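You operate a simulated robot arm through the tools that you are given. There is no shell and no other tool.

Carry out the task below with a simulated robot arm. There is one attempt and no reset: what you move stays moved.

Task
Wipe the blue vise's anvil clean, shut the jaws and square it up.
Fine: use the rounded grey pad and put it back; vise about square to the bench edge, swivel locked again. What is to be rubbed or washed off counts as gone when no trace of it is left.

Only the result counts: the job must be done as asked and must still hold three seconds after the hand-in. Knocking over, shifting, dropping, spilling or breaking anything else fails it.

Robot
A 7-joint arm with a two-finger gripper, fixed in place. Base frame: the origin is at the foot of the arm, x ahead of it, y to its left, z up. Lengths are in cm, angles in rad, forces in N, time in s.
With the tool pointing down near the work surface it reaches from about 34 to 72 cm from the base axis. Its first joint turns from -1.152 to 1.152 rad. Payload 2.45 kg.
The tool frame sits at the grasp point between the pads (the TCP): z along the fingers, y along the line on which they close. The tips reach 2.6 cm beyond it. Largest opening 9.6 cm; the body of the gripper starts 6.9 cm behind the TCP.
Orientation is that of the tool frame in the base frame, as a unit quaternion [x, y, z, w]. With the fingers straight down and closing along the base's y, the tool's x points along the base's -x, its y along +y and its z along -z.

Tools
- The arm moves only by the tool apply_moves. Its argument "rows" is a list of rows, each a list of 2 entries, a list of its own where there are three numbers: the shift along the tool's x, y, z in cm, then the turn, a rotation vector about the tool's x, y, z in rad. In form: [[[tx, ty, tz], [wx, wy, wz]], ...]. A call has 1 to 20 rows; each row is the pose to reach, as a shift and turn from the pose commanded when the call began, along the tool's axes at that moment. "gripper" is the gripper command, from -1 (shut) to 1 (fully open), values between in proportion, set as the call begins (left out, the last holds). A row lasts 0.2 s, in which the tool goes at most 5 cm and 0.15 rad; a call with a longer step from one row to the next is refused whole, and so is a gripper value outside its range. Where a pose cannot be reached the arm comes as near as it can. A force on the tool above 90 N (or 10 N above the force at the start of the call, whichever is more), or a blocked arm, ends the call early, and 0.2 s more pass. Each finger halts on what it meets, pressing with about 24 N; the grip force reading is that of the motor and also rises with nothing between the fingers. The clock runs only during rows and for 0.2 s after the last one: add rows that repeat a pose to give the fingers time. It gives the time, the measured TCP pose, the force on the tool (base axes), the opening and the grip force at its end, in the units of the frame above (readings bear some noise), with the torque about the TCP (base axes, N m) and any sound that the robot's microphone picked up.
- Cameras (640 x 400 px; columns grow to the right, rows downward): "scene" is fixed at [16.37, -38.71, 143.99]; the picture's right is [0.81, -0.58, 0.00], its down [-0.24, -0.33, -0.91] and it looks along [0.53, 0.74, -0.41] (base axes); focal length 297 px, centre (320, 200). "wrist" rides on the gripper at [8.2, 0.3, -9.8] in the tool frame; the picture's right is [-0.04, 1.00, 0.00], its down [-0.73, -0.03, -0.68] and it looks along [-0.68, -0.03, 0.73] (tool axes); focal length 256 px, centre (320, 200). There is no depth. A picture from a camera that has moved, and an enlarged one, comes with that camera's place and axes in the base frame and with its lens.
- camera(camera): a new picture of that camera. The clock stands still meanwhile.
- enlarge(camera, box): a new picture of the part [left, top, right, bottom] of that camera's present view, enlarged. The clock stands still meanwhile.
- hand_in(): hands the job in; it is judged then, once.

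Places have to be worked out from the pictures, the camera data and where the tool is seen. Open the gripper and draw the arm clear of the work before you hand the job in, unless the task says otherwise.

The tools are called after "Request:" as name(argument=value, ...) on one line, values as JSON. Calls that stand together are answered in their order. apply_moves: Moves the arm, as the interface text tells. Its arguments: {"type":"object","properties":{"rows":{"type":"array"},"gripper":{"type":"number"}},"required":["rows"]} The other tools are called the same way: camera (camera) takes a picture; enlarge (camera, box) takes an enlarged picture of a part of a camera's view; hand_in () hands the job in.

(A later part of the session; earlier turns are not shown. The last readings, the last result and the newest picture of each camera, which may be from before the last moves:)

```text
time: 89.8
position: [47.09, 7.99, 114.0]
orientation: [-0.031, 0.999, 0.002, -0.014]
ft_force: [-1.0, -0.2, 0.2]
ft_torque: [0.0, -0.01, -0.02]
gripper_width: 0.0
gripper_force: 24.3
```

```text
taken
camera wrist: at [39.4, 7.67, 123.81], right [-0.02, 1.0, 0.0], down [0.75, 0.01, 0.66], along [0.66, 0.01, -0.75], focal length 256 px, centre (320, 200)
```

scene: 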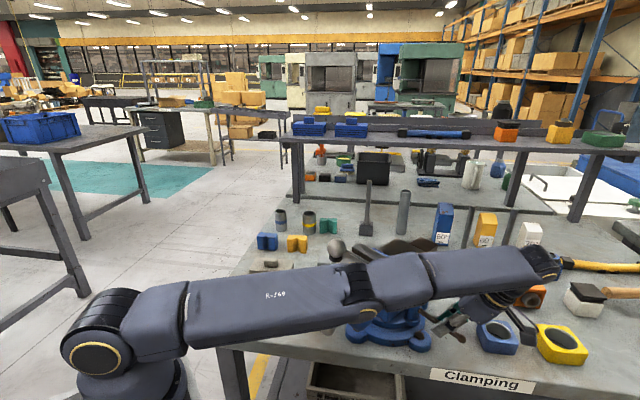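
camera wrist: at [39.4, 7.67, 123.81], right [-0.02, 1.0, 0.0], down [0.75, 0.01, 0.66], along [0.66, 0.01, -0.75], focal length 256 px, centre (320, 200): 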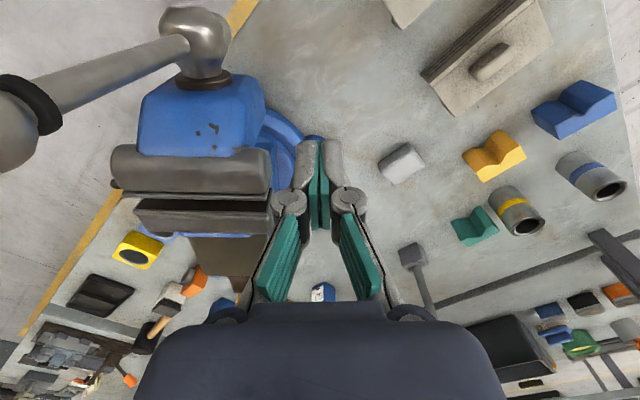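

I descend beside the front body again with this orientation, TCP z 102.5, y≈6.5.

Request:
apply_moves(rows=[[[0, -0.5, 3], [0, 0, 0]], [[0, -1, 6], [0, 0, 0]], [[0, -1.3, 9], [0, 0, 0]], [[0, -1.3, 11.5], [0, 0, 0]], [[0, -1.3, 11.5], [0, 0, 0]]])

Request:
apply_moves(rows=[[[0, -0.7, 0], [0, 0, 0]], [[0, -1.4, 0], [0, 0, 0]], [[0, -2.1, 0], [0, 0, 0]], [[0, -2.8, 0], [0, 0, 0]], [[0, -3.5, 0], [0, 0, 0]], [[0, -4.2, 0], [0, 0, 0]], [[0, -4.2, 0], [0, 0, 0]]])

Request:
camera(camera="wrist")

Request:
enlarge(camera="scene", box=[300, 190, 460, 350])

```text
time: 91.0
position: [46.95, 6.82, 102.28]
orientation: [-0.029, 0.999, 0.002, -0.015]
ft_force: [0.3, -0.2, 0.5]
ft_torque: [0.01, -0.01, -0.02]
gripper_width: 0.0
gripper_force: 23.5
```

```text
time: 92.6
position: [47.16, 2.47, 102.48]
orientation: [-0.03, 0.999, 0.001, -0.013]
ft_force: [-0.1, -0.2, -0.4]
ft_torque: [-0.02, -0.02, 0.02]
gripper_width: 0.03
gripper_force: 24.0
```

```text
taken
camera wrist: at [39.42, 2.18, 112.37], right [-0.02, 1.0, 0.0], down [0.75, 0.01, 0.66], along [0.66, 0.01, -0.75], focal length 256 px, centre (320, 200)
```

wrist: 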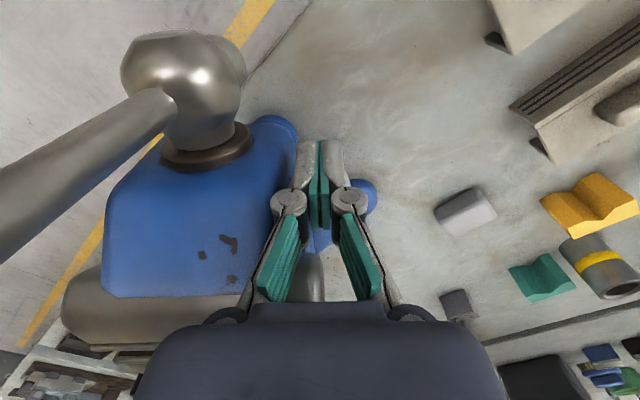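

```text
2.50 times, centred on (380, 270) of scene
camera zoom: at [16.37, -38.71, 143.99], right [0.81, -0.58, 0.0], down [-0.24, -0.33, -0.91], along [0.53, 0.74, -0.41], focal length 743 px, centre (170, 25)
```

zoom: 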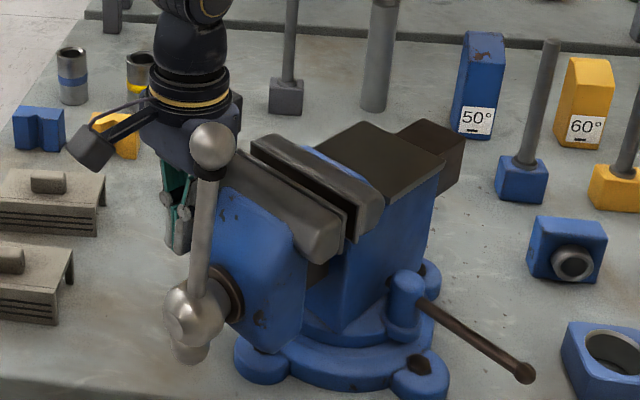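

The vise follows the finger easily and is back near +4.5°. I continue pushing along an arc around the swivel centre, 0.4 rad first.

Request:
apply_moves(rows=[[[0.31, -0.71, 0], [0, 0, -0.05]], [[0.611, -1.417, 0], [0, 0, -0.1]], [[0.85, -2.15, 0], [0, 0, -0.15]], [[1.077, -2.888, 0], [0, 0, -0.2]], [[1.25, -3.64, 0], [0, 0, -0.25]], [[1.394, -4.398, 0], [0, 0, -0.3]], [[1.49, -5.16, 0], [0, 0, -0.35]], [[1.56, -5.932, 0], [0, 0, -0.4]], [[1.56, -5.932, 0], [0, 0, -0.4]]])

Request:
camera(camera="wrist")

Request:
enlarge(camera="scene", box=[300, 190, 460, 350])

```text
time: 94.6
position: [45.88, -3.51, 102.38]
orientation: [-0.227, 0.974, 0.003, -0.014]
ft_force: [-1.2, 0.0, 0.2]
ft_torque: [-0.04, -0.03, -0.01]
gripper_width: 0.0
gripper_force: 23.5
```

```text
taken
camera wrist: at [38.88, -7.0, 112.32], right [-0.41, 0.91, 0.01], down [0.69, 0.3, 0.66], along [0.6, 0.28, -0.75], focal length 256 px, centre (320, 200)
```

wrist: 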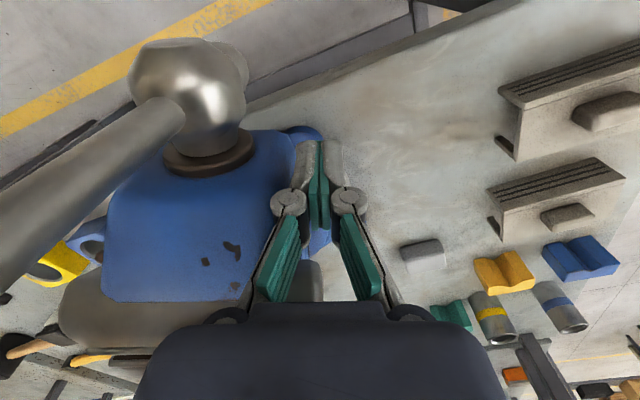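

```text
2.50 times, centred on (380, 270) of scene
camera zoom: at [16.37, -38.71, 143.99], right [0.81, -0.58, 0.0], down [-0.24, -0.33, -0.91], along [0.53, 0.74, -0.41], focal length 743 px, centre (170, 25)
```

zoom: 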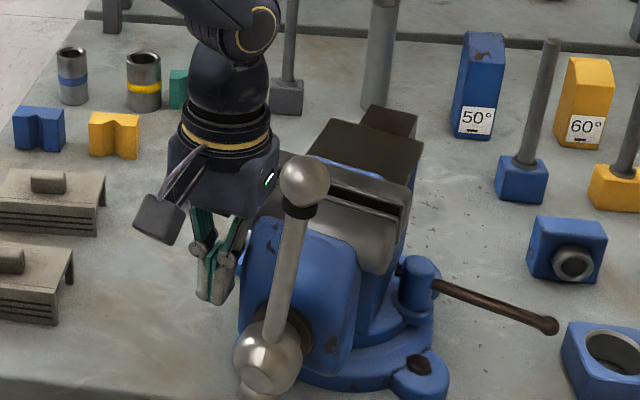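

It tracks well (≈27° now). I push another 0.28 rad.

Request:
apply_moves(rows=[[[0.31, -0.71, 0], [0, 0, -0.05]], [[0.611, -1.417, 0], [0, 0, -0.1]], [[0.85, -2.15, 0], [0, 0, -0.15]], [[1.077, -2.888, 0], [0, 0, -0.2]], [[1.25, -3.64, 0], [0, 0, -0.25]], [[1.34, -4.09, 0], [0, 0, -0.28]], [[1.34, -4.09, 0], [0, 0, -0.28]]])

Request:
camera(camera="wrist")

Request:
enlarge(camera="scene", box=[300, 190, 460, 350])

```text
time: 96.2
position: [46.55, -7.82, 102.48]
orientation: [-0.36, 0.933, 0.005, -0.013]
ft_force: [-0.6, 1.6, -1.0]
ft_torque: [-0.04, -0.04, 0.02]
gripper_width: 0.0
gripper_force: 24.4
```

```text
taken
camera wrist: at [40.73, -13.17, 112.27], right [-0.64, 0.77, 0.02], down [0.58, 0.47, 0.66], along [0.5, 0.44, -0.75], focal length 256 px, centre (320, 200)
```

wrist: 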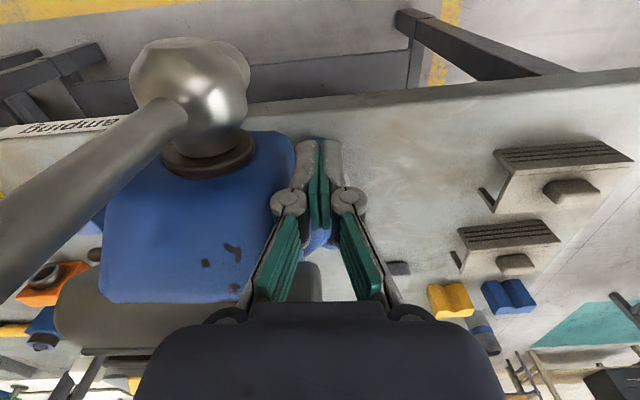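

```text
2.50 times, centred on (380, 270) of scene
camera zoom: at [16.37, -38.71, 143.99], right [0.81, -0.58, 0.0], down [-0.24, -0.33, -0.91], along [0.53, 0.74, -0.41], focal length 743 px, centre (170, 25)
```

zoom: 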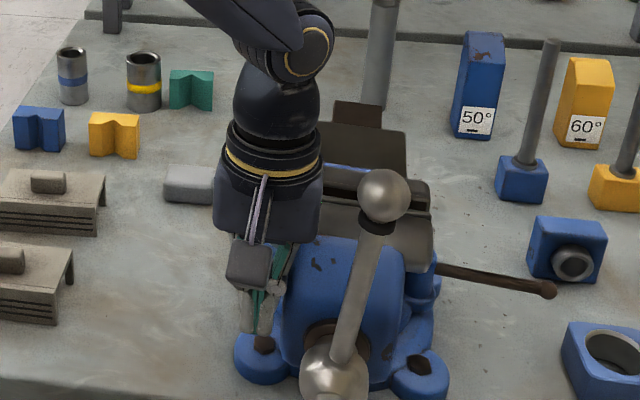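

The vise appears near 43–45°. I back off sideways, rise, and take a view with the image's horizontal axis parallel to the bench edge to judge squareness accurately.

Request:
apply_moves(rows=[[[0, 1.5, 0], [0, 0, 0]], [[0, 4, 0], [0, 0, 0]], [[0, 4, -4], [0, 0, 0]], [[0, 4, -8], [0, 0, 0]], [[0, 4, -12], [0, 0, 0]], [[0, 4, -16], [0, 0, 0]], [[-0.5, 1, -16], [0, 0, -0.03]], [[-1, -2, -16], [0, 0, -0.06]], [[-1.7, -5, -16], [0, 0, -0.0855]], [[-2.3, -7.8, -16], [0, 0, -0.0855]], [[-2.3, -7.8, -16], [0, 0, -0.0855]]])

Request:
camera(camera="wrist")

Request:
enlarge(camera="scene", box=[320, 200, 480, 360])

```text
time: 98.6
position: [53.95, -12.13, 118.16]
orientation: [-0.4, 0.916, 0.006, -0.012]
ft_force: [-0.2, -1.2, -0.9]
ft_torque: [0.0, -0.01, -0.02]
gripper_width: 0.0
gripper_force: 23.7
```

```text
taken
camera wrist: at [48.53, -17.9, 128.01], right [-0.71, 0.71, 0.02], down [0.54, 0.52, 0.66], along [0.46, 0.48, -0.75], focal length 256 px, centre (320, 200)
```

wrist: 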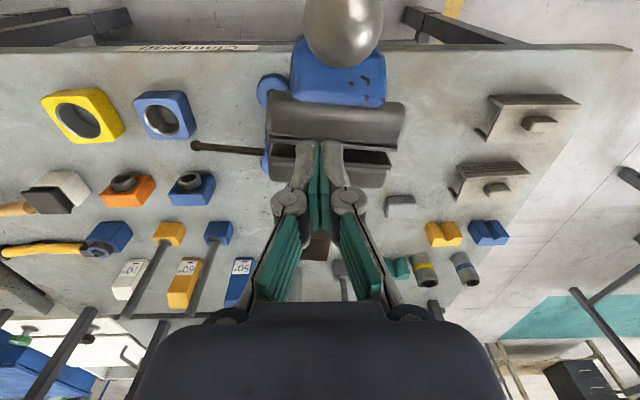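

```text
2.50 times, centred on (400, 280) of scene
camera zoom: at [16.37, -38.71, 143.99], right [0.81, -0.58, 0.0], down [-0.24, -0.33, -0.91], along [0.53, 0.74, -0.41], focal length 743 px, centre (120, 0)
```

zoom: 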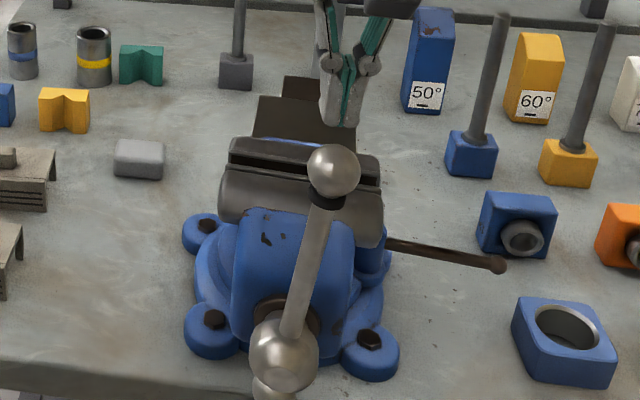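

Request:
enlarge(camera="wrist", box=[230, 30, 430, 210])

Request:
enlarge(camera="wrist", box=[0, 0, 640, 100])

```text
2.22 times, centred on (330, 120) of wrist
camera zoom: at [48.53, -17.9, 128.01], right [-0.71, 0.71, 0.02], down [0.54, 0.52, 0.66], along [0.46, 0.48, -0.75], focal length 569 px, centre (298, 378)
```

zoom: 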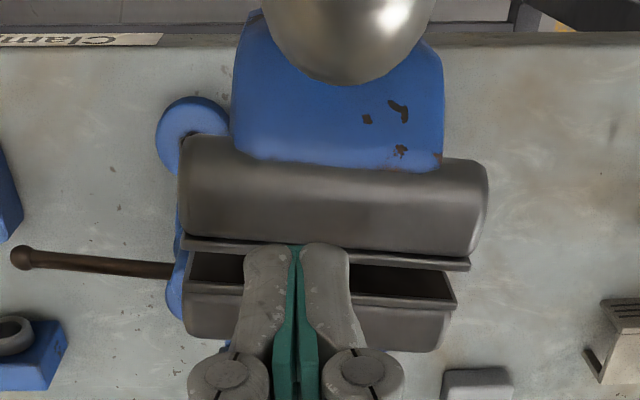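

```text
1.00 times, centred on (320, 50) of wrist (not enlarged: the box is as wide or as high as the picture)
camera zoom: at [48.53, -17.9, 128.01], right [-0.71, 0.71, 0.02], down [0.54, 0.52, 0.66], along [0.46, 0.48, -0.75], focal length 256 px, centre (320, 350)
```

zoom: 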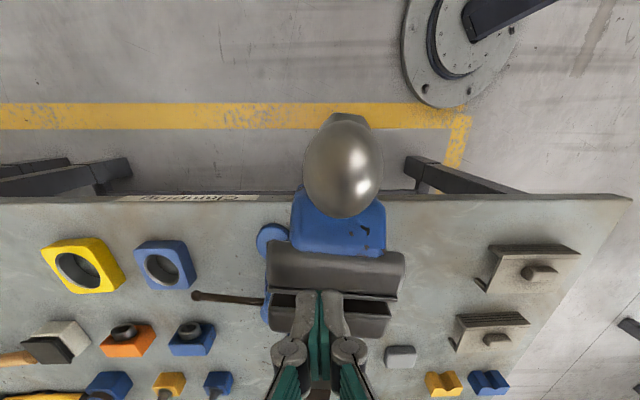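

The jaws are still about 5° short of parallel to the bench edge. I return to the contact position beside the front body and push a further ~0.09 rad.

Request:
apply_moves(rows=[[[0.6, 4, 0], [0, 0, 0]], [[1.2, 8, 0], [0, 0, 0]], [[1.63, 11.3, 0], [0, 0, 0]], [[1.63, 11.3, 4], [0, 0, 0]], [[1.63, 11.3, 8], [0, 0, 0]], [[1.63, 11.3, 12], [0, 0, 0]], [[1.63, 11.3, 15.7], [0, 0, 0]], [[1.63, 11.3, 15.7], [0, 0, 0]]])

Request:
apply_moves(rows=[[[0.15, -0.7, 0], [0, 0, 0]], [[0.3, -1.4, 0], [0, 0, 0]], [[0.45, -2.1, 0], [0, 0, 0]], [[0.6, -2.8, 0], [0, 0, 0]], [[0.75, -3.5, 0], [0, 0, 0]], [[0.89, -4.2, 0], [0, 0, 0]], [[0.89, -4.2, 0], [0, 0, 0]]])

Request:
camera(camera="wrist")

```text
time: 100.4
position: [44.05, -5.58, 102.73]
orientation: [-0.4, 0.916, 0.006, -0.012]
ft_force: [0.9, 1.0, 0.1]
ft_torque: [0.01, -0.02, 0.02]
gripper_width: 0.03
gripper_force: 23.7
```

```text
time: 102.0
position: [46.57, -9.2, 102.75]
orientation: [-0.4, 0.917, 0.007, -0.014]
ft_force: [-9.6, -4.1, 1.4]
ft_torque: [-0.02, -0.05, -0.13]
gripper_width: 0.0
gripper_force: 24.6
```

```text
taken
camera wrist: at [41.18, -15.06, 112.54], right [-0.7, 0.71, 0.02], down [0.54, 0.52, 0.66], along [0.46, 0.48, -0.75], focal length 256 px, centre (320, 200)
```

wrist: 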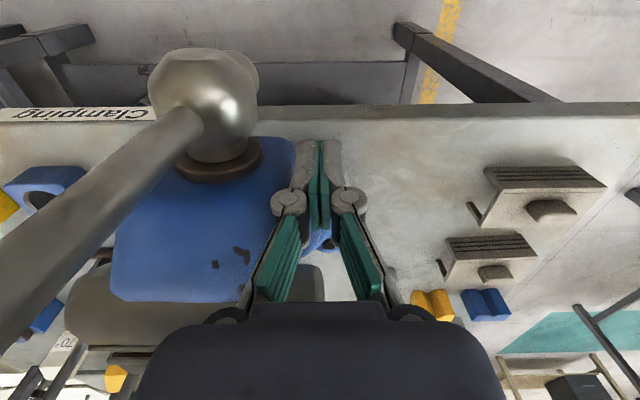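

Request:
apply_moves(rows=[[[0, 1.5, 0], [0, 0, 0]], [[0, 4, 0], [0, 0, 0]], [[0, 4, -4], [0, 0, 0]], [[0, 4, -8], [0, 0, 0]], [[0, 4, -12], [0, 0, 0]], [[0, 4, -16], [0, 0, 0]], [[-0.5, 1, -16], [0, 0, 0]], [[-1, -2, -16], [0, 0, 0]], [[-1.7, -5, -16], [0, 0, 0]], [[-2.3, -7.8, -16], [0, 0, 0]], [[-2.3, -7.8, -16], [0, 0, 0]]])

Request:
enlarge(camera="wrist", box=[230, 30, 430, 210])

Request:
camera(camera="wrist")

```text
time: 104.4
position: [54.39, -12.66, 118.38]
orientation: [-0.4, 0.916, 0.007, -0.012]
ft_force: [-0.1, 0.8, -0.2]
ft_torque: [-0.02, 0.0, -0.03]
gripper_width: 0.0
gripper_force: 23.4
```

```text
2.22 times, centred on (330, 120) of wrist
camera zoom: at [49.0, -18.61, 128.33], right [-0.71, 0.71, 0.02], down [0.54, 0.52, 0.67], along [0.46, 0.48, -0.75], focal length 569 px, centre (298, 378)
```

zoom: 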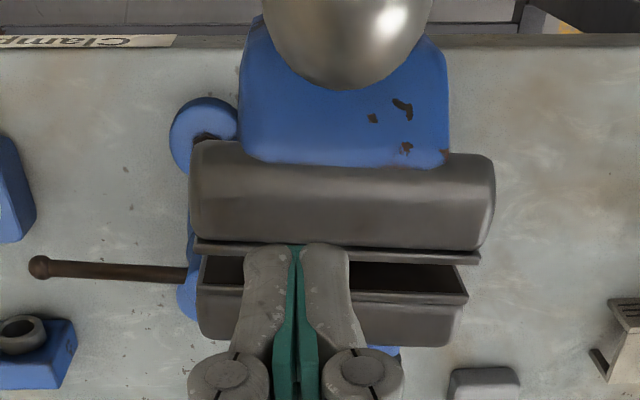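

```text
taken
camera wrist: at [49.0, -18.61, 128.33], right [-0.71, 0.71, 0.02], down [0.54, 0.52, 0.67], along [0.46, 0.48, -0.75], focal length 256 px, centre (320, 200)
```

wrist: 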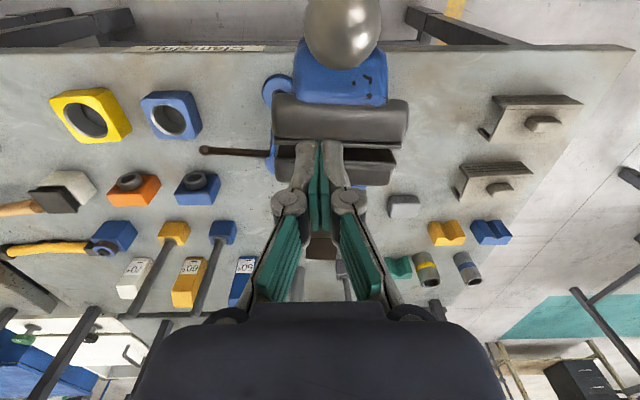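

About 3° remain. One more identical approach with ~0.9 cm more push.

Request:
apply_moves(rows=[[[0.7, 4, 0], [0, 0, 0]], [[1.4, 8, 0], [0, 0, 0]], [[2.3, 11.8, 0], [0, 0, 0]], [[2.3, 11.8, 4], [0, 0, 0]], [[2.3, 11.8, 8], [0, 0, 0]], [[2.3, 11.8, 12], [0, 0, 0]], [[2.3, 11.8, 16], [0, 0, 0]], [[2.3, 11.0, 16], [0, 0, 0]], [[2.3, 10, 16], [0, 0, 0]], [[2.3, 9, 16], [0, 0, 0]], [[2.35, 8.3, 16], [0, 0, 0]], [[2.5, 7.6, 16], [0, 0, -0.03]], [[2.65, 6.95, 16], [0, 0, -0.06]], [[2.65, 6.85, 16], [0, 0, -0.06]]])

Request:
apply_moves(rows=[[[0, 1.5, 0], [0, 0, 0]], [[0, 4.9, 0], [0, 0, 0.03]], [[0, 4.9, -4], [0, 0, 0.06]], [[0, 4.9, -8], [0, 0, 0.06]], [[0, 4.9, -12], [0, 0, 0.06]], [[0, 4.9, -16], [0, 0, 0.06]], [[-0.9, 2, -16], [0, 0, 0.06]], [[-1.8, -1, -16], [0, 0, 0.06]], [[-2.3, -4, -16], [0, 0, 0.06]], [[-2.65, -6.85, -16], [0, 0, 0.06]], [[-2.65, -6.85, -16], [0, 0, 0.06]]])

Request:
enlarge(camera="wrist", box=[230, 30, 430, 210])

Request:
camera(camera="wrist")

```text
time: 107.4
position: [47.06, -9.97, 102.71]
orientation: [-0.427, 0.904, 0.007, -0.014]
ft_force: [-10.7, -1.6, 2.7]
ft_torque: [-0.04, -0.11, -0.11]
gripper_width: 0.04
gripper_force: 23.7
```

```text
time: 109.8
position: [54.48, -12.23, 118.4]
orientation: [-0.4, 0.916, 0.006, -0.013]
ft_force: [0.7, -0.5, -0.6]
ft_torque: [0.01, 0.02, -0.01]
gripper_width: 0.01
gripper_force: 23.9
```

```text
2.22 times, centred on (330, 120) of wrist
camera zoom: at [49.14, -18.32, 128.28], right [-0.71, 0.71, 0.02], down [0.54, 0.52, 0.67], along [0.46, 0.48, -0.75], focal length 569 px, centre (298, 378)
```

zoom: 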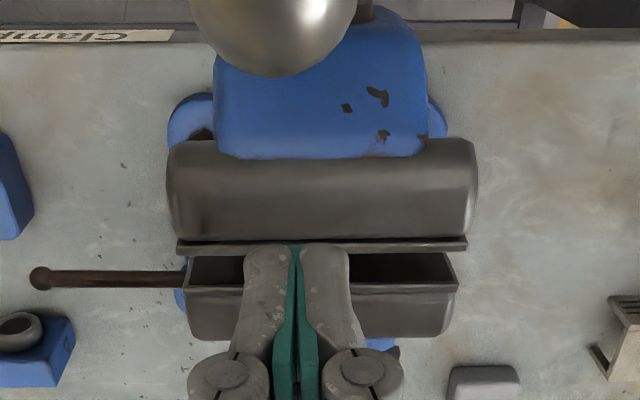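

```text
taken
camera wrist: at [49.14, -18.32, 128.28], right [-0.71, 0.71, 0.02], down [0.54, 0.52, 0.67], along [0.46, 0.48, -0.75], focal length 256 px, centre (320, 200)
```

wrist: 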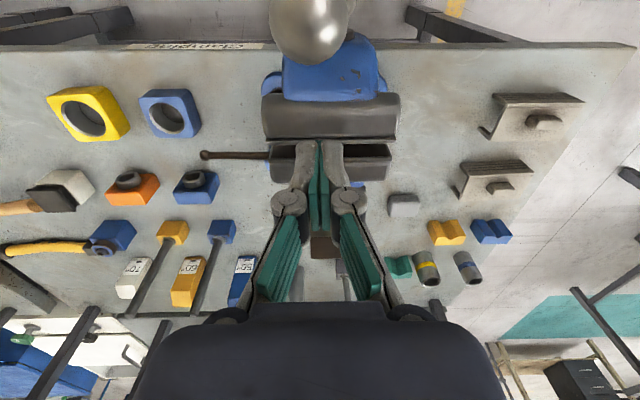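

The jaws are now parallel to the bench edge within half a degree. The lock lever now points away at about -45° from a boss near (67.9, -7.9); I'll hook it from its far side with the closed fingers, tool tilted to extend reach, and swing it clockwise back to lock.

Request:
apply_moves(rows=[[[-1.8, -2.5, 0], [0, -0.09, 0.01]], [[-3.6, -5, 0], [0, -0.18, 0.02]], [[-5.4, -7.5, 0], [0, -0.27, 0.03]], [[-7.3, -10, 2], [0, -0.36, 0.04]], [[-9.2, -12.6, 4], [0, -0.45, 0.047]], [[-9.2, -12.6, 6.4], [0, -0.45, 0.047]], [[-9.2, -12.6, 6.4], [0, -0.45, 0.047]]])

Request:
camera(camera="wrist")

Request:
camera(camera="scene")

```text
time: 111.4
position: [69.82, -14.06, 111.87]
orientation: [-0.368, 0.905, 0.095, 0.193]
ft_force: [0.4, -0.4, -0.3]
ft_torque: [0.0, -0.02, 0.01]
gripper_width: 0.02
gripper_force: 24.3
```

```text
taken
camera wrist: at [61.61, -22.19, 117.08], right [-0.67, 0.74, 0.05], down [0.31, 0.23, 0.92], along [0.67, 0.64, -0.38], focal length 256 px, centre (320, 200)
```

wrist: 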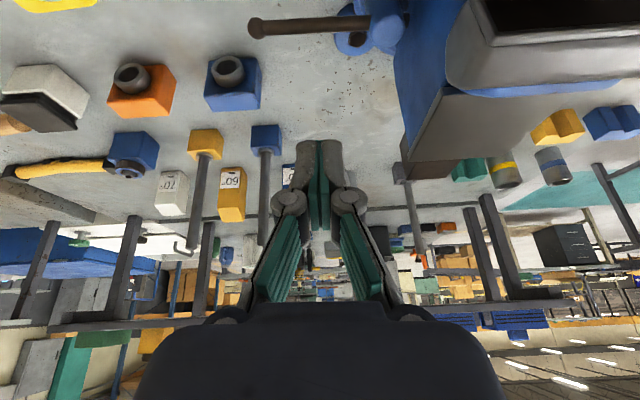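

```text
taken
```

scene: 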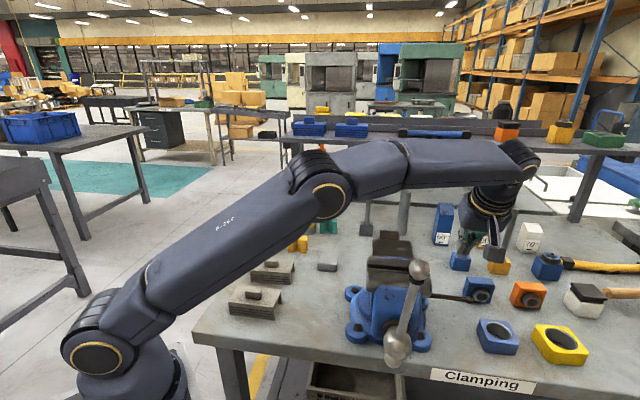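

Lever and boss confirmed at knob (75.6, -15.5), boss (68, -7.7). I move behind the lever and partway down.

Request:
apply_moves(rows=[[[-1.5, 0.36, 2.9], [0, 0, 0]], [[-2.99, 0.72, 5.8], [0, 0, 0]], [[-1.5, 0.62, 9.1], [0, 0, 0]], [[0, 0.52, 12.3], [0, 0, 0]], [[0.6, 0.47, 13.7], [0, 0, 0]], [[0.6, 0.47, 13.7], [0, 0, 0]]])

Request:
camera(camera="wrist")

Request:
enlarge(camera="scene", box=[380, 220, 520, 360])

```text
time: 112.8
position: [72.9, -9.64, 98.99]
orientation: [-0.368, 0.905, 0.095, 0.192]
ft_force: [-0.2, -0.1, -0.6]
ft_torque: [-0.01, 0.01, 0.0]
gripper_width: 0.0
gripper_force: 23.8
```

```text
taken
camera wrist: at [64.77, -17.88, 104.3], right [-0.68, 0.74, 0.05], down [0.31, 0.23, 0.92], along [0.67, 0.64, -0.38], focal length 256 px, centre (320, 200)
```

wrist: 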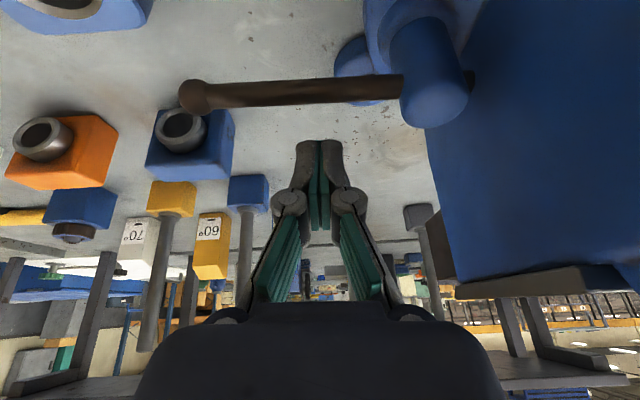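

```text
2.86 times, centred on (450, 290) of scene
camera zoom: at [16.37, -38.71, 143.99], right [0.81, -0.58, 0.0], down [-0.24, -0.33, -0.91], along [0.53, 0.74, -0.41], focal length 849 px, centre (-51, -57)
```

zoom: 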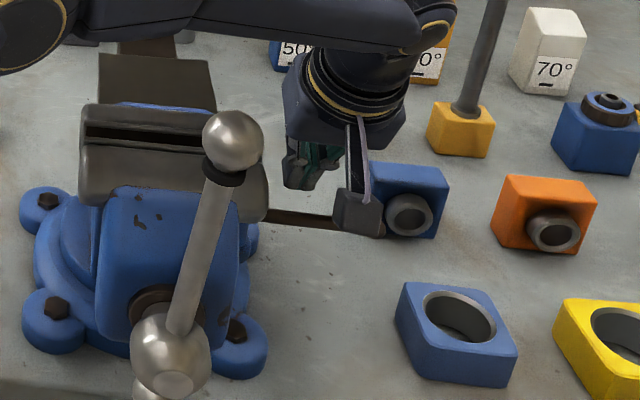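

The fingers are behind the lever and above it. I descend the last 3.5 cm.

Request:
apply_moves(rows=[[[0.48, -0.03, 1.05], [0, 0, 0]], [[0.96, -0.06, 2.1], [0, 0, 0]], [[1.43, -0.1, 3.16], [0, 0, 0]], [[1.43, -0.1, 3.16], [0, 0, 0]]])

Request:
camera(camera="wrist")

```text
time: 113.8
position: [72.81, -9.57, 95.58]
orientation: [-0.368, 0.905, 0.094, 0.193]
ft_force: [0.4, 0.5, -0.1]
ft_torque: [0.0, 0.0, 0.0]
gripper_width: 0.02
gripper_force: 24.7
```

```text
taken
camera wrist: at [64.72, -17.77, 100.88], right [-0.67, 0.74, 0.05], down [0.31, 0.23, 0.92], along [0.67, 0.64, -0.38], focal length 256 px, centre (320, 200)
```

wrist: 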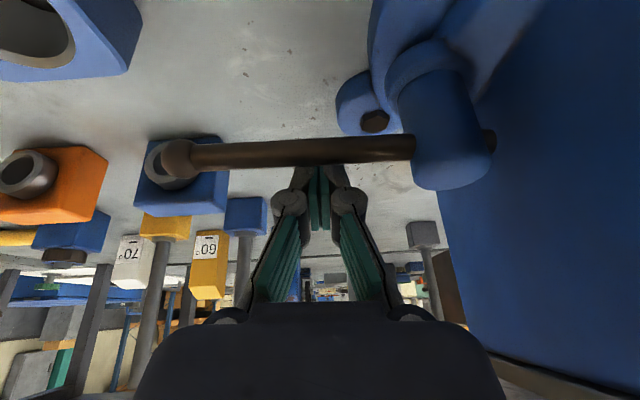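

The closed fingers are hooked behind the lever. I pull it clockwise around its boss in small steps.

Request:
apply_moves(rows=[[[0.538, -0.46, -0.27], [0, 0, 0]], [[1.142, -0.879, -0.568], [0, 0, 0]], [[1.828, -1.199, -0.899], [0, 0, 0]], [[2.572, -1.407, -1.251], [0, 0, 0]], [[2.572, -1.407, -1.251], [0, 0, 0]]])

Request:
camera(camera="wrist")

Request:
enlarge(camera="scene", box=[320, 200, 480, 360])

```text
time: 115.0
position: [71.64, -12.79, 95.59]
orientation: [-0.367, 0.905, 0.095, 0.192]
ft_force: [1.3, -0.3, 0.3]
ft_torque: [-0.02, 0.01, -0.01]
gripper_width: 0.03
gripper_force: 24.6
```

```text
taken
camera wrist: at [63.61, -20.93, 100.91], right [-0.67, 0.74, 0.05], down [0.31, 0.23, 0.92], along [0.67, 0.64, -0.39], focal length 256 px, centre (320, 200)
```

wrist: 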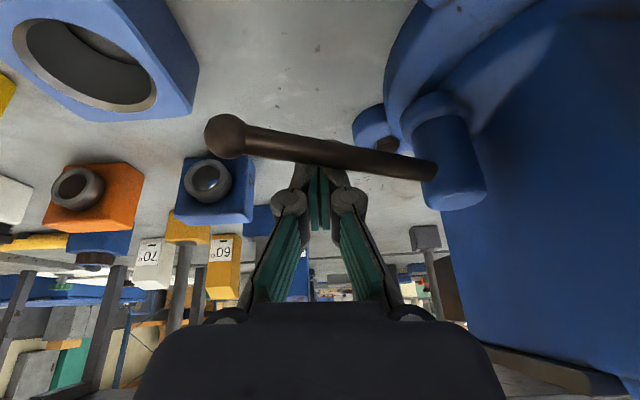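

```text
2.50 times, centred on (400, 280) of scene
camera zoom: at [16.37, -38.71, 143.99], right [0.81, -0.58, 0.0], down [-0.24, -0.33, -0.91], along [0.53, 0.74, -0.41], focal length 743 px, centre (120, 0)
```

zoom: 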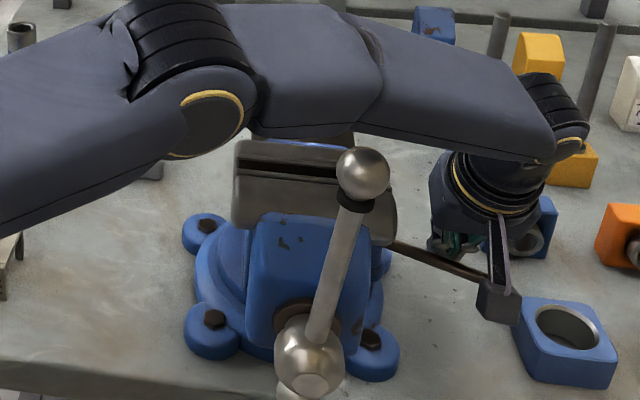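

The lever has come round by about 24° with low force while the vise stayed nearly put. I continue the swing with some tool yaw to keep clear of the jaws.

Request:
apply_moves(rows=[[[0.4, 0.03, -0.18], [0.02, 0, 0.045]], [[0.765, 0.054, -0.349], [0.0435, 0, 0.09]], [[1.562, 0.207, -0.708], [0.087, 0, 0.18]], [[2.329, 0.531, -1.044], [0.13, 0, 0.27]], [[2.329, 0.531, -1.044], [0.13, 0, 0.27]]])

Request:
camera(camera="wrist")

Request:
enlarge(camera="scene", box=[320, 200, 480, 360])

```text
time: 116.2
position: [69.44, -14.27, 95.42]
orientation: [-0.229, 0.951, 0.061, 0.2]
ft_force: [2.0, -0.3, 0.6]
ft_torque: [0.01, 0.0, -0.03]
gripper_width: 0.03
gripper_force: 24.4
```

```text
taken
camera wrist: at [59.39, -19.44, 100.96], right [-0.43, 0.9, 0.04], down [0.37, 0.13, 0.92], along [0.83, 0.41, -0.39], focal length 256 px, centre (320, 200)
```

wrist: 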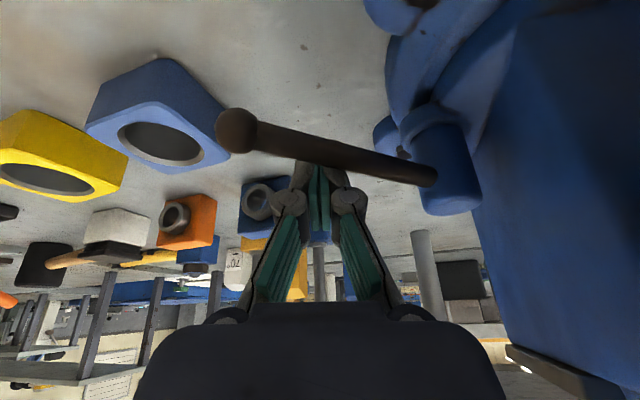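

```text
2.50 times, centred on (400, 280) of scene
camera zoom: at [16.37, -38.71, 143.99], right [0.81, -0.58, 0.0], down [-0.24, -0.33, -0.91], along [0.53, 0.74, -0.41], focal length 743 px, centre (120, 0)
```

zoom: 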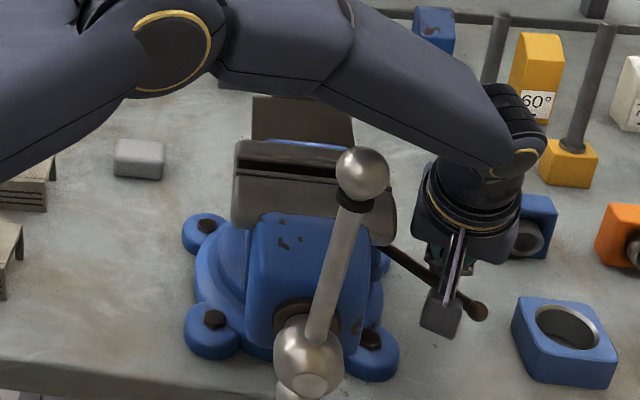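

The lever is at about 270° and the vise hasn't moved. It should lock near 250–255°; I continue in two more small steps.

Request:
apply_moves(rows=[[[0.4, 0.124, -0.175], [0.02, 0, 0.045]], [[0.8, 0.248, -0.35], [0.041, 0, 0.091]], [[0.8, 0.248, -0.35], [0.041, 0, 0.091]]])

Request:
apply_moves(rows=[[[0.4, 0.17, -0.17], [0.02, 0, 0.045]], [[0.8, 0.36, -0.34], [0.041, 0, 0.091]], [[0.8, 0.36, -0.34], [0.041, 0, 0.091]]])

Request:
camera(camera="wrist")

Request:
enlarge(camera="scene", box=[320, 200, 480, 360])

```text
time: 117.0
position: [68.79, -14.36, 95.56]
orientation: [-0.181, 0.961, 0.051, 0.202]
ft_force: [2.4, -1.5, 1.2]
ft_torque: [0.04, -0.02, 0.02]
gripper_width: 0.0
gripper_force: 23.8
```

```text
time: 117.8
position: [68.07, -14.75, 95.52]
orientation: [-0.131, 0.969, 0.036, 0.208]
ft_force: [48.8, -29.8, -6.2]
ft_torque: [2.98, 4.55, 1.77]
gripper_width: 0.01
gripper_force: 24.3
```

```text
taken
camera wrist: at [57.15, -17.78, 101.03], right [-0.23, 0.97, 0.03], down [0.39, 0.06, 0.92], along [0.89, 0.23, -0.39], focal length 256 px, centre (320, 200)
```

wrist: 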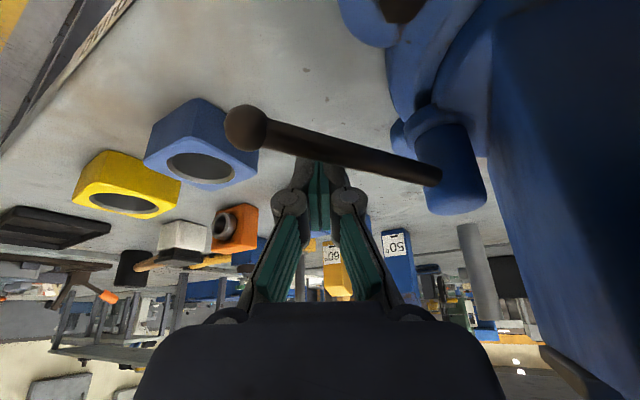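

```text
2.50 times, centred on (400, 280) of scene
camera zoom: at [16.54, -38.81, 143.94], right [0.81, -0.58, 0.0], down [-0.24, -0.33, -0.91], along [0.53, 0.74, -0.41], focal length 743 px, centre (120, 0)
```

zoom: 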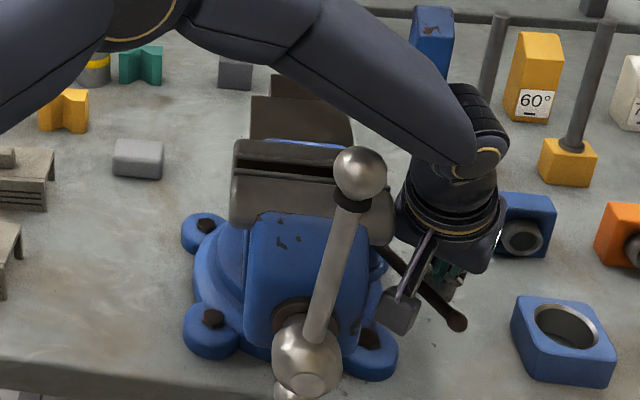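

Force on the fingers rose to about 57 N with the lever near 257°: it is tightening against its stop. I push a touch more to be sure it's fully locked.

Request:
apply_moves(rows=[[[0.1, 0.04, -0.04], [0, 0, 0]], [[0.2, 0.08, -0.08], [0, 0, 0]], [[0.2, 0.08, -0.08], [0, 0, 0]]])

Request:
camera(camera="wrist")

```text
time: 118.6
position: [68.05, -14.87, 95.71]
orientation: [-0.131, 0.968, 0.034, 0.21]
ft_force: [65.9, -42.2, -17.3]
ft_torque: [4.09, 5.33, 2.57]
gripper_width: 0.01
gripper_force: 24.2
```

```text
taken
camera wrist: at [57.14, -17.8, 101.03], right [-0.23, 0.97, 0.03], down [0.38, 0.06, 0.92], along [0.89, 0.23, -0.39], focal length 256 px, centre (320, 200)
```

wrist: 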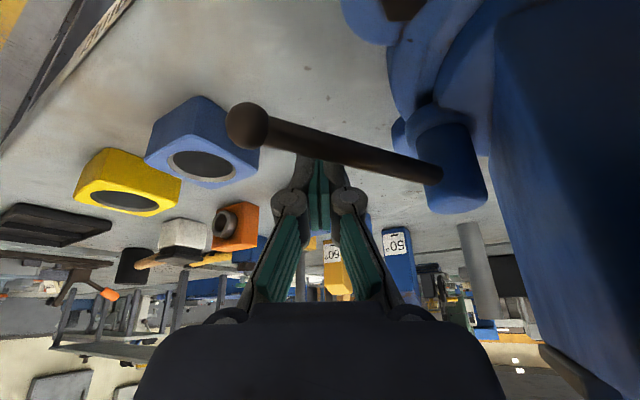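

The torque reading shows the contact is on the gripper body, high up at the jaw corner — not the lever. I back off at once and rise clear.

Request:
apply_moves(rows=[[[-0.5, -0.2, 0.21], [0, 0, 0]], [[-1.2, -0.5, 0.5], [0, 0, 0]], [[-2.0, -0.8, 0.85], [0, 0, 0]], [[-2.0, -0.8, 0.85], [0, 0, 0]]])

Request:
enlarge(camera="scene", box=[320, 200, 480, 360])

```text
time: 119.6
position: [69.93, -14.4, 95.59]
orientation: [-0.135, 0.969, 0.041, 0.204]
ft_force: [0.5, -0.3, 0.2]
ft_torque: [-0.01, 0.01, 0.02]
gripper_width: 0.0
gripper_force: 23.9
```

```text
2.50 times, centred on (400, 280) of scene
camera zoom: at [16.37, -38.71, 143.99], right [0.81, -0.58, 0.0], down [-0.24, -0.33, -0.91], along [0.53, 0.74, -0.41], focal length 743 px, centre (120, 0)
```

zoom: 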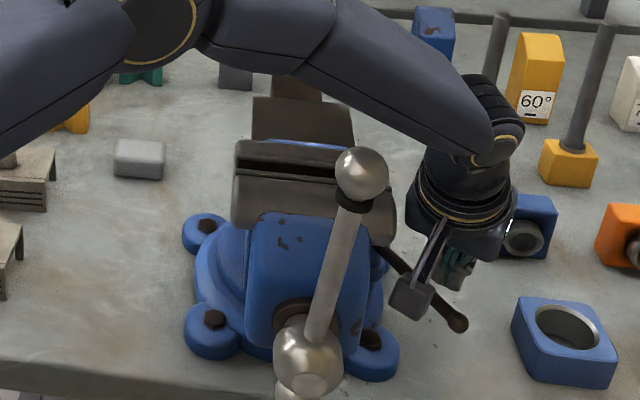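

The vise stayed exactly put under that load, so it is already clamped. I lift out, straighten the tool and turn it so the hand clears the jaws for a final tightening push on the lever.

Request:
apply_moves(rows=[[[-1.2, 0.1, -2.7], [0, 0, 0]], [[-2.45, 0.15, -5.4], [0, 0, 0]], [[-3.7, 0.2, -8.2], [0, 0.05, 0]], [[-4.9, 0.3, -10.9], [0, 0.15, 0]], [[-5.3, 0.3, -11.8], [0, 0.28, 0]], [[-5.7, 0.3, -12.7], [0, 0.41, 0]], [[-5.7, 0.3, -12.7], [0, 0.42, 0]]])

Request:
apply_moves(rows=[[[0, 0, 0], [0, 0, -0.14]], [[0, 0, 0], [0, 0, -0.28]], [[0, 0, 0], [0, 0, -0.42]], [[0, 0, 0], [0, 0, -0.56]], [[0, 0, 0], [0, 0, -0.7]], [[0, 0, 0], [0, 0, -0.84]], [[0, 0, 0], [0, 0, -0.98]], [[0, 0, 0], [0, 0, -1.07]], [[0, 0, 0], [0, 0, -1.07]]])

Request:
camera(camera="wrist")

```text
time: 121.2
position: [68.56, -14.43, 109.15]
orientation: [-0.139, 0.99, 0.011, -0.004]
ft_force: [-0.2, 0.0, -0.5]
ft_torque: [0.0, -0.01, 0.0]
gripper_width: 0.0
gripper_force: 23.5
out of reach, approached as far as the arm can: row 6, 7
```

```text
time: 123.2
position: [68.58, -14.43, 109.19]
orientation: [-0.625, 0.78, 0.011, 0.004]
ft_force: [-0.3, 0.1, 0.5]
ft_torque: [0.02, 0.02, 0.01]
gripper_width: 0.0
gripper_force: 23.8
```

```text
taken
camera wrist: at [66.69, -22.7, 118.66], right [-0.97, 0.26, 0.01], down [0.19, 0.69, 0.69], along [0.17, 0.67, -0.72], focal length 256 px, centre (320, 200)
```

wrist: 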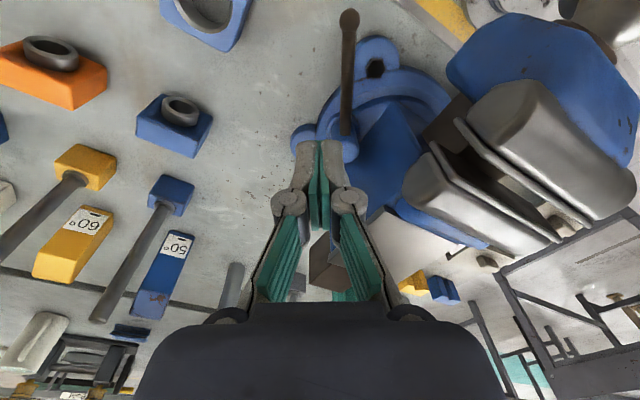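

The lever lies at about 253–257° with clear space on its right. I descend just beside it and then push it clockwise.

Request:
apply_moves(rows=[[[0.7, -0.1, 3], [0, 0, 0]], [[1.48, -0.23, 6], [0, 0, 0]], [[1.48, -0.23, 9], [0, 0, 0]], [[1.48, -0.23, 11.5], [0, 0, 0]], [[1.48, -0.23, 13.4], [0, 0, 0]], [[1.48, -0.23, 13.4], [0, 0, 0]]])

Request:
apply_moves(rows=[[[0, 0.3, 0], [0, 0, 0]], [[0, 0.6, 0], [0, 0, 0]], [[0, 0.9, 0], [0, 0, 0]], [[0, 1.2, 0], [0, 0, 0]], [[0, 1.2, 0], [0, 0, 0]]])

Request:
camera(camera="wrist")

```text
time: 124.6
position: [68.38, -15.69, 95.8]
orientation: [-0.625, 0.781, 0.011, 0.004]
ft_force: [0.0, -0.3, -0.1]
ft_torque: [-0.03, 0.04, -0.01]
gripper_width: 0.0
gripper_force: 24.3
```

```text
time: 125.8
position: [67.34, -15.35, 95.8]
orientation: [-0.624, 0.781, 0.011, 0.003]
ft_force: [2.4, -0.6, -0.4]
ft_torque: [-0.01, -0.02, 0.05]
gripper_width: 0.0
gripper_force: 24.1
```

```text
taken
camera wrist: at [65.42, -23.59, 105.31], right [-0.97, 0.26, 0.01], down [0.2, 0.69, 0.69], along [0.17, 0.67, -0.72], focal length 256 px, centre (320, 200)
```

wrist: 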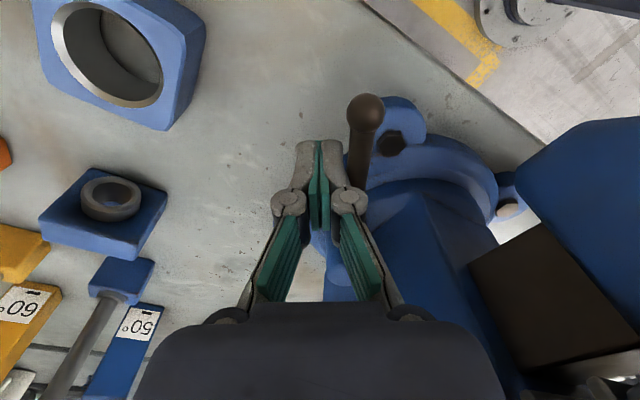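

Light contact (2.4 N). I keep pushing the lever in short steps.

Request:
apply_moves(rows=[[[0, 0.3, 0], [0, 0, 0]], [[0, 0.6, 0], [0, 0, 0]], [[0, 0.6, 0], [0, 0, 0]]])

Request:
apply_moves(rows=[[[0, 0.3, 0], [0, 0, 0]], [[0, 0.6, 0], [0, 0, 0]], [[0, 0.6, 0], [0, 0, 0]]])

Request:
camera(camera="wrist")

```text
time: 126.6
position: [66.58, -15.16, 95.85]
orientation: [-0.624, 0.781, 0.011, 0.004]
ft_force: [2.4, -0.8, -0.6]
ft_torque: [0.0, 0.04, -0.02]
gripper_width: 0.0
gripper_force: 23.8
```

```text
time: 127.4
position: [66.45, -15.25, 95.87]
orientation: [-0.625, 0.781, 0.007, 0.008]
ft_force: [33.5, -4.8, -4.4]
ft_torque: [-0.08, -0.32, -0.4]
gripper_width: 0.01
gripper_force: 23.6
```

```text
taken
camera wrist: at [64.42, -23.36, 105.35], right [-0.97, 0.26, 0.0], down [0.19, 0.7, 0.69], along [0.18, 0.67, -0.72], focal length 256 px, centre (320, 200)
```

wrist: 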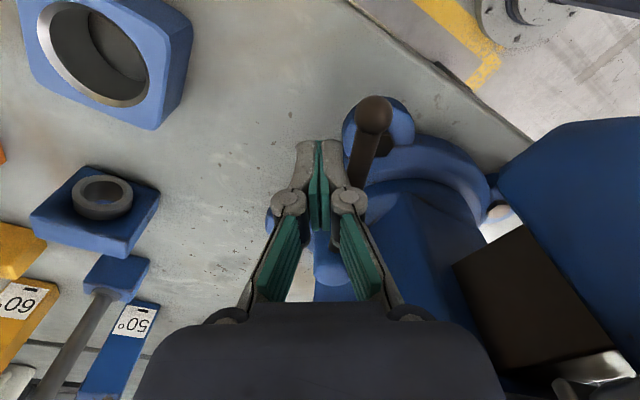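

Now the lever is firmly at its stop (33 N at the fingertip). I back off, lift, and go to the squareness viewpoint.

Request:
apply_moves(rows=[[[0, -0.8, 0], [0, 0, 0]], [[0, -1.8, 0], [0, 0, 0]], [[0, -1.8, -4], [0, 0, 0]], [[0, -1.8, -8], [0, 0, 0]], [[0, -1.8, -12], [0, 0, 0]], [[0, -1.8, -16], [0, 0, 0]], [[0, -1, -20], [0, 0, 0]], [[0, 2, -22.5], [0, 0, 0.13]], [[-0.3, 6, -22.5], [0, 0, 0.26]], [[-0.3, 9, -22.5], [0, 0, 0.39]], [[-0.3, 12, -22.5], [0, 0, 0.525]], [[-0.3, 12, -22.5], [0, 0, 0.525]]])

Request:
camera(camera="wrist")

Request:
enlarge(camera="wrist", box=[230, 30, 430, 210])

Request:
enlarge(camera="scene", box=[340, 210, 500, 370])

```text
time: 130.0
position: [54.65, -12.69, 118.54]
orientation: [-0.4, 0.917, 0.011, 0.001]
ft_force: [-0.2, -0.7, 0.5]
ft_torque: [-0.03, 0.01, -0.02]
gripper_width: 0.02
gripper_force: 24.1
out of reach, approached as far as the arm can: row 6, 7
```

```text
taken
camera wrist: at [49.07, -18.91, 128.1], right [-0.7, 0.71, 0.02], down [0.53, 0.5, 0.69], along [0.48, 0.49, -0.73], focal length 256 px, centre (320, 200)
```

wrist: 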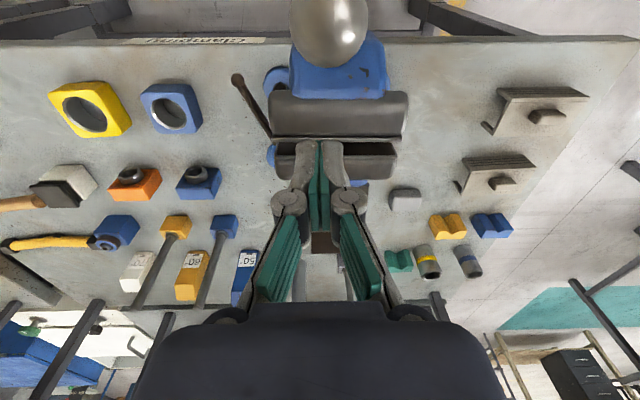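

```text
2.22 times, centred on (330, 120) of wrist
camera zoom: at [49.07, -18.91, 128.1], right [-0.7, 0.71, 0.02], down [0.53, 0.5, 0.69], along [0.48, 0.49, -0.73], focal length 569 px, centre (298, 378)
```

zoom: 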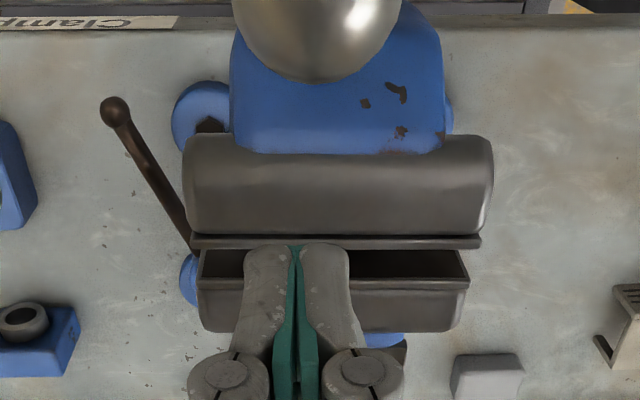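

```text
2.50 times, centred on (420, 290) of scene
camera zoom: at [16.37, -38.71, 143.99], right [0.81, -0.58, 0.0], down [-0.24, -0.33, -0.91], along [0.53, 0.74, -0.41], focal length 743 px, centre (70, -25)
```

zoom: 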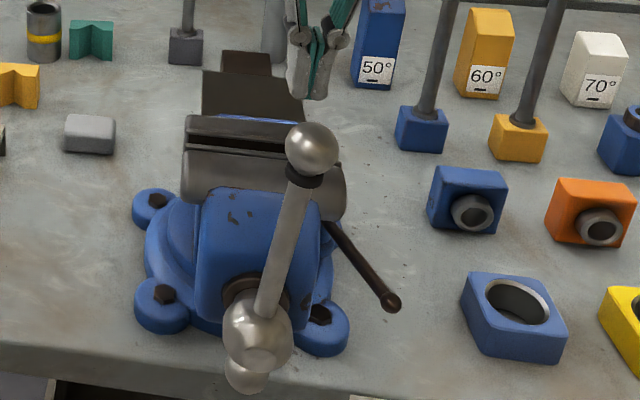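

The vise is square within about a degree and the swivel lever is back at its stop. Now the jaws: the spindle handle's ball is at about (50, -17, 116) over the hub (49.4, -15.5, 99). I reposition to the handle's left with the fingers set to pinch the bar fore-and-aft.

Request:
apply_moves(rows=[[[0.5, 1.5, -3], [0, 0, 0]], [[1, 3, -5.5], [0, 0, 0.14]], [[1.7, 5, -5.5], [0, 0, 0.28]], [[2.4, 7, -5.5], [0, 0, 0.42]], [[3.1, 9, -5.5], [0, 0, 0.56]], [[3.76, 10.97, -5.5], [0, 0, 0.7]], [[3.76, 10.97, -5.5], [0, 0, 0.84]], [[3.76, 10.97, -5.5], [0, 0, 0.98]], [[3.76, 10.97, -5.5], [0, 0, 1.12]], [[3.76, 10.97, -5.5], [0, 0, 1.26]], [[3.76, 10.97, -5.5], [0, 0, 1.4]], [[3.76, 10.97, -5.5], [0, 0, 1.54]], [[3.76, 10.97, -5.5], [0, 0, 1.6]], [[3.76, 10.97, -5.5], [0, 0, 1.6]]], gripper=-0.2)

Request:
camera(camera="wrist")

```text
time: 133.0
position: [44.01, -8.14, 124.16]
orientation: [0.379, 0.925, 0.009, -0.008]
ft_force: [-0.4, 0.4, -0.3]
ft_torque: [0.04, 0.03, 0.01]
gripper_width: 3.83
gripper_force: 0.3
```

```text
taken
camera wrist: at [38.71, -2.5, 134.02], right [0.73, 0.68, 0.01], down [0.51, -0.55, 0.66], along [0.46, -0.48, -0.75], focal length 256 px, centre (320, 200)
```

wrist: 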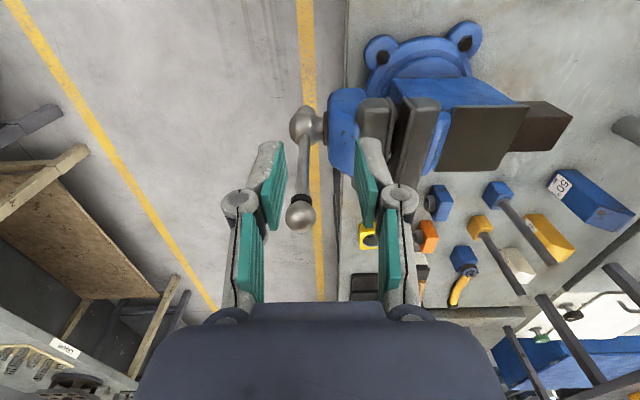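

The vise clearly sits square, and the handle bar is well visible. I tilt 45° and move to just short of the bar, aligned to pinch it at mid-length.

Request:
apply_moves(rows=[[[-0.5, -0.4, 1], [0, -0.14, 0]], [[-1, -0.8, 2], [0, -0.28, 0]], [[-1.6, -1.2, 3.5], [0, -0.42, 0]], [[-2.2, -1.5, 5], [0, -0.56, 0]], [[-2.8, -1.77, 6.5], [0, -0.7, 0]], [[-3.28, -1.77, 7.6], [0, -0.785, 0]], [[-3.28, -1.77, 7.6], [0, -0.785, 0]]], gripper=0)

Request:
camera(camera="wrist")

Request:
enlarge(camera="scene", box=[320, 190, 480, 350])

```text
time: 134.6
position: [44.94, -11.51, 116.5]
orientation: [0.352, 0.858, -0.137, 0.347]
ft_force: [0.4, 0.0, -0.4]
ft_torque: [-0.04, -0.01, 0.0]
gripper_width: 4.8
gripper_force: 0.1
```

```text
taken
camera wrist: at [36.35, -2.59, 117.78], right [0.72, 0.69, 0.04], down [0.02, -0.07, 1.0], along [0.69, -0.72, -0.06], focal length 256 px, centre (320, 200)
```

wrist: 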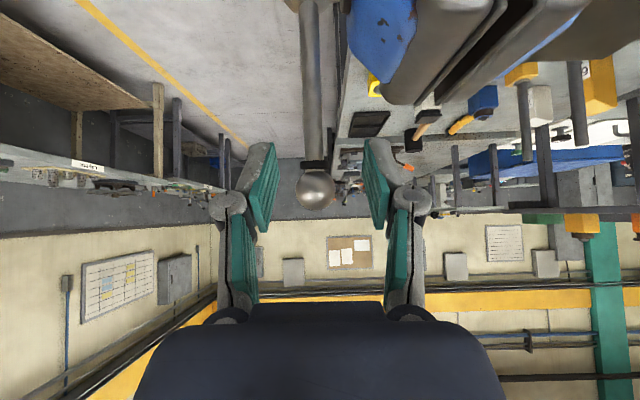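

```text
2.50 times, centred on (400, 270) of scene
camera zoom: at [16.37, -38.71, 143.99], right [0.81, -0.58, 0.0], down [-0.24, -0.33, -0.91], along [0.53, 0.74, -0.41], focal length 743 px, centre (120, 25)
```

zoom: 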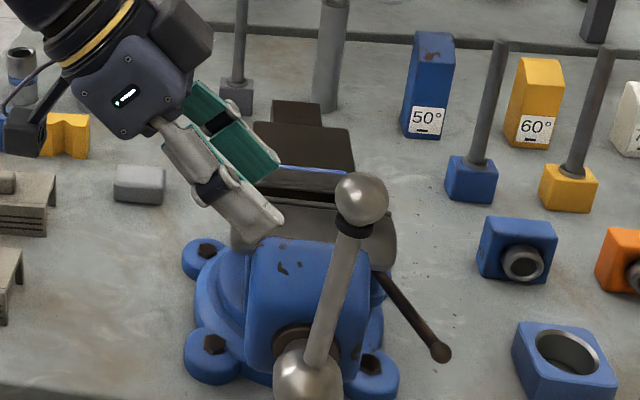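

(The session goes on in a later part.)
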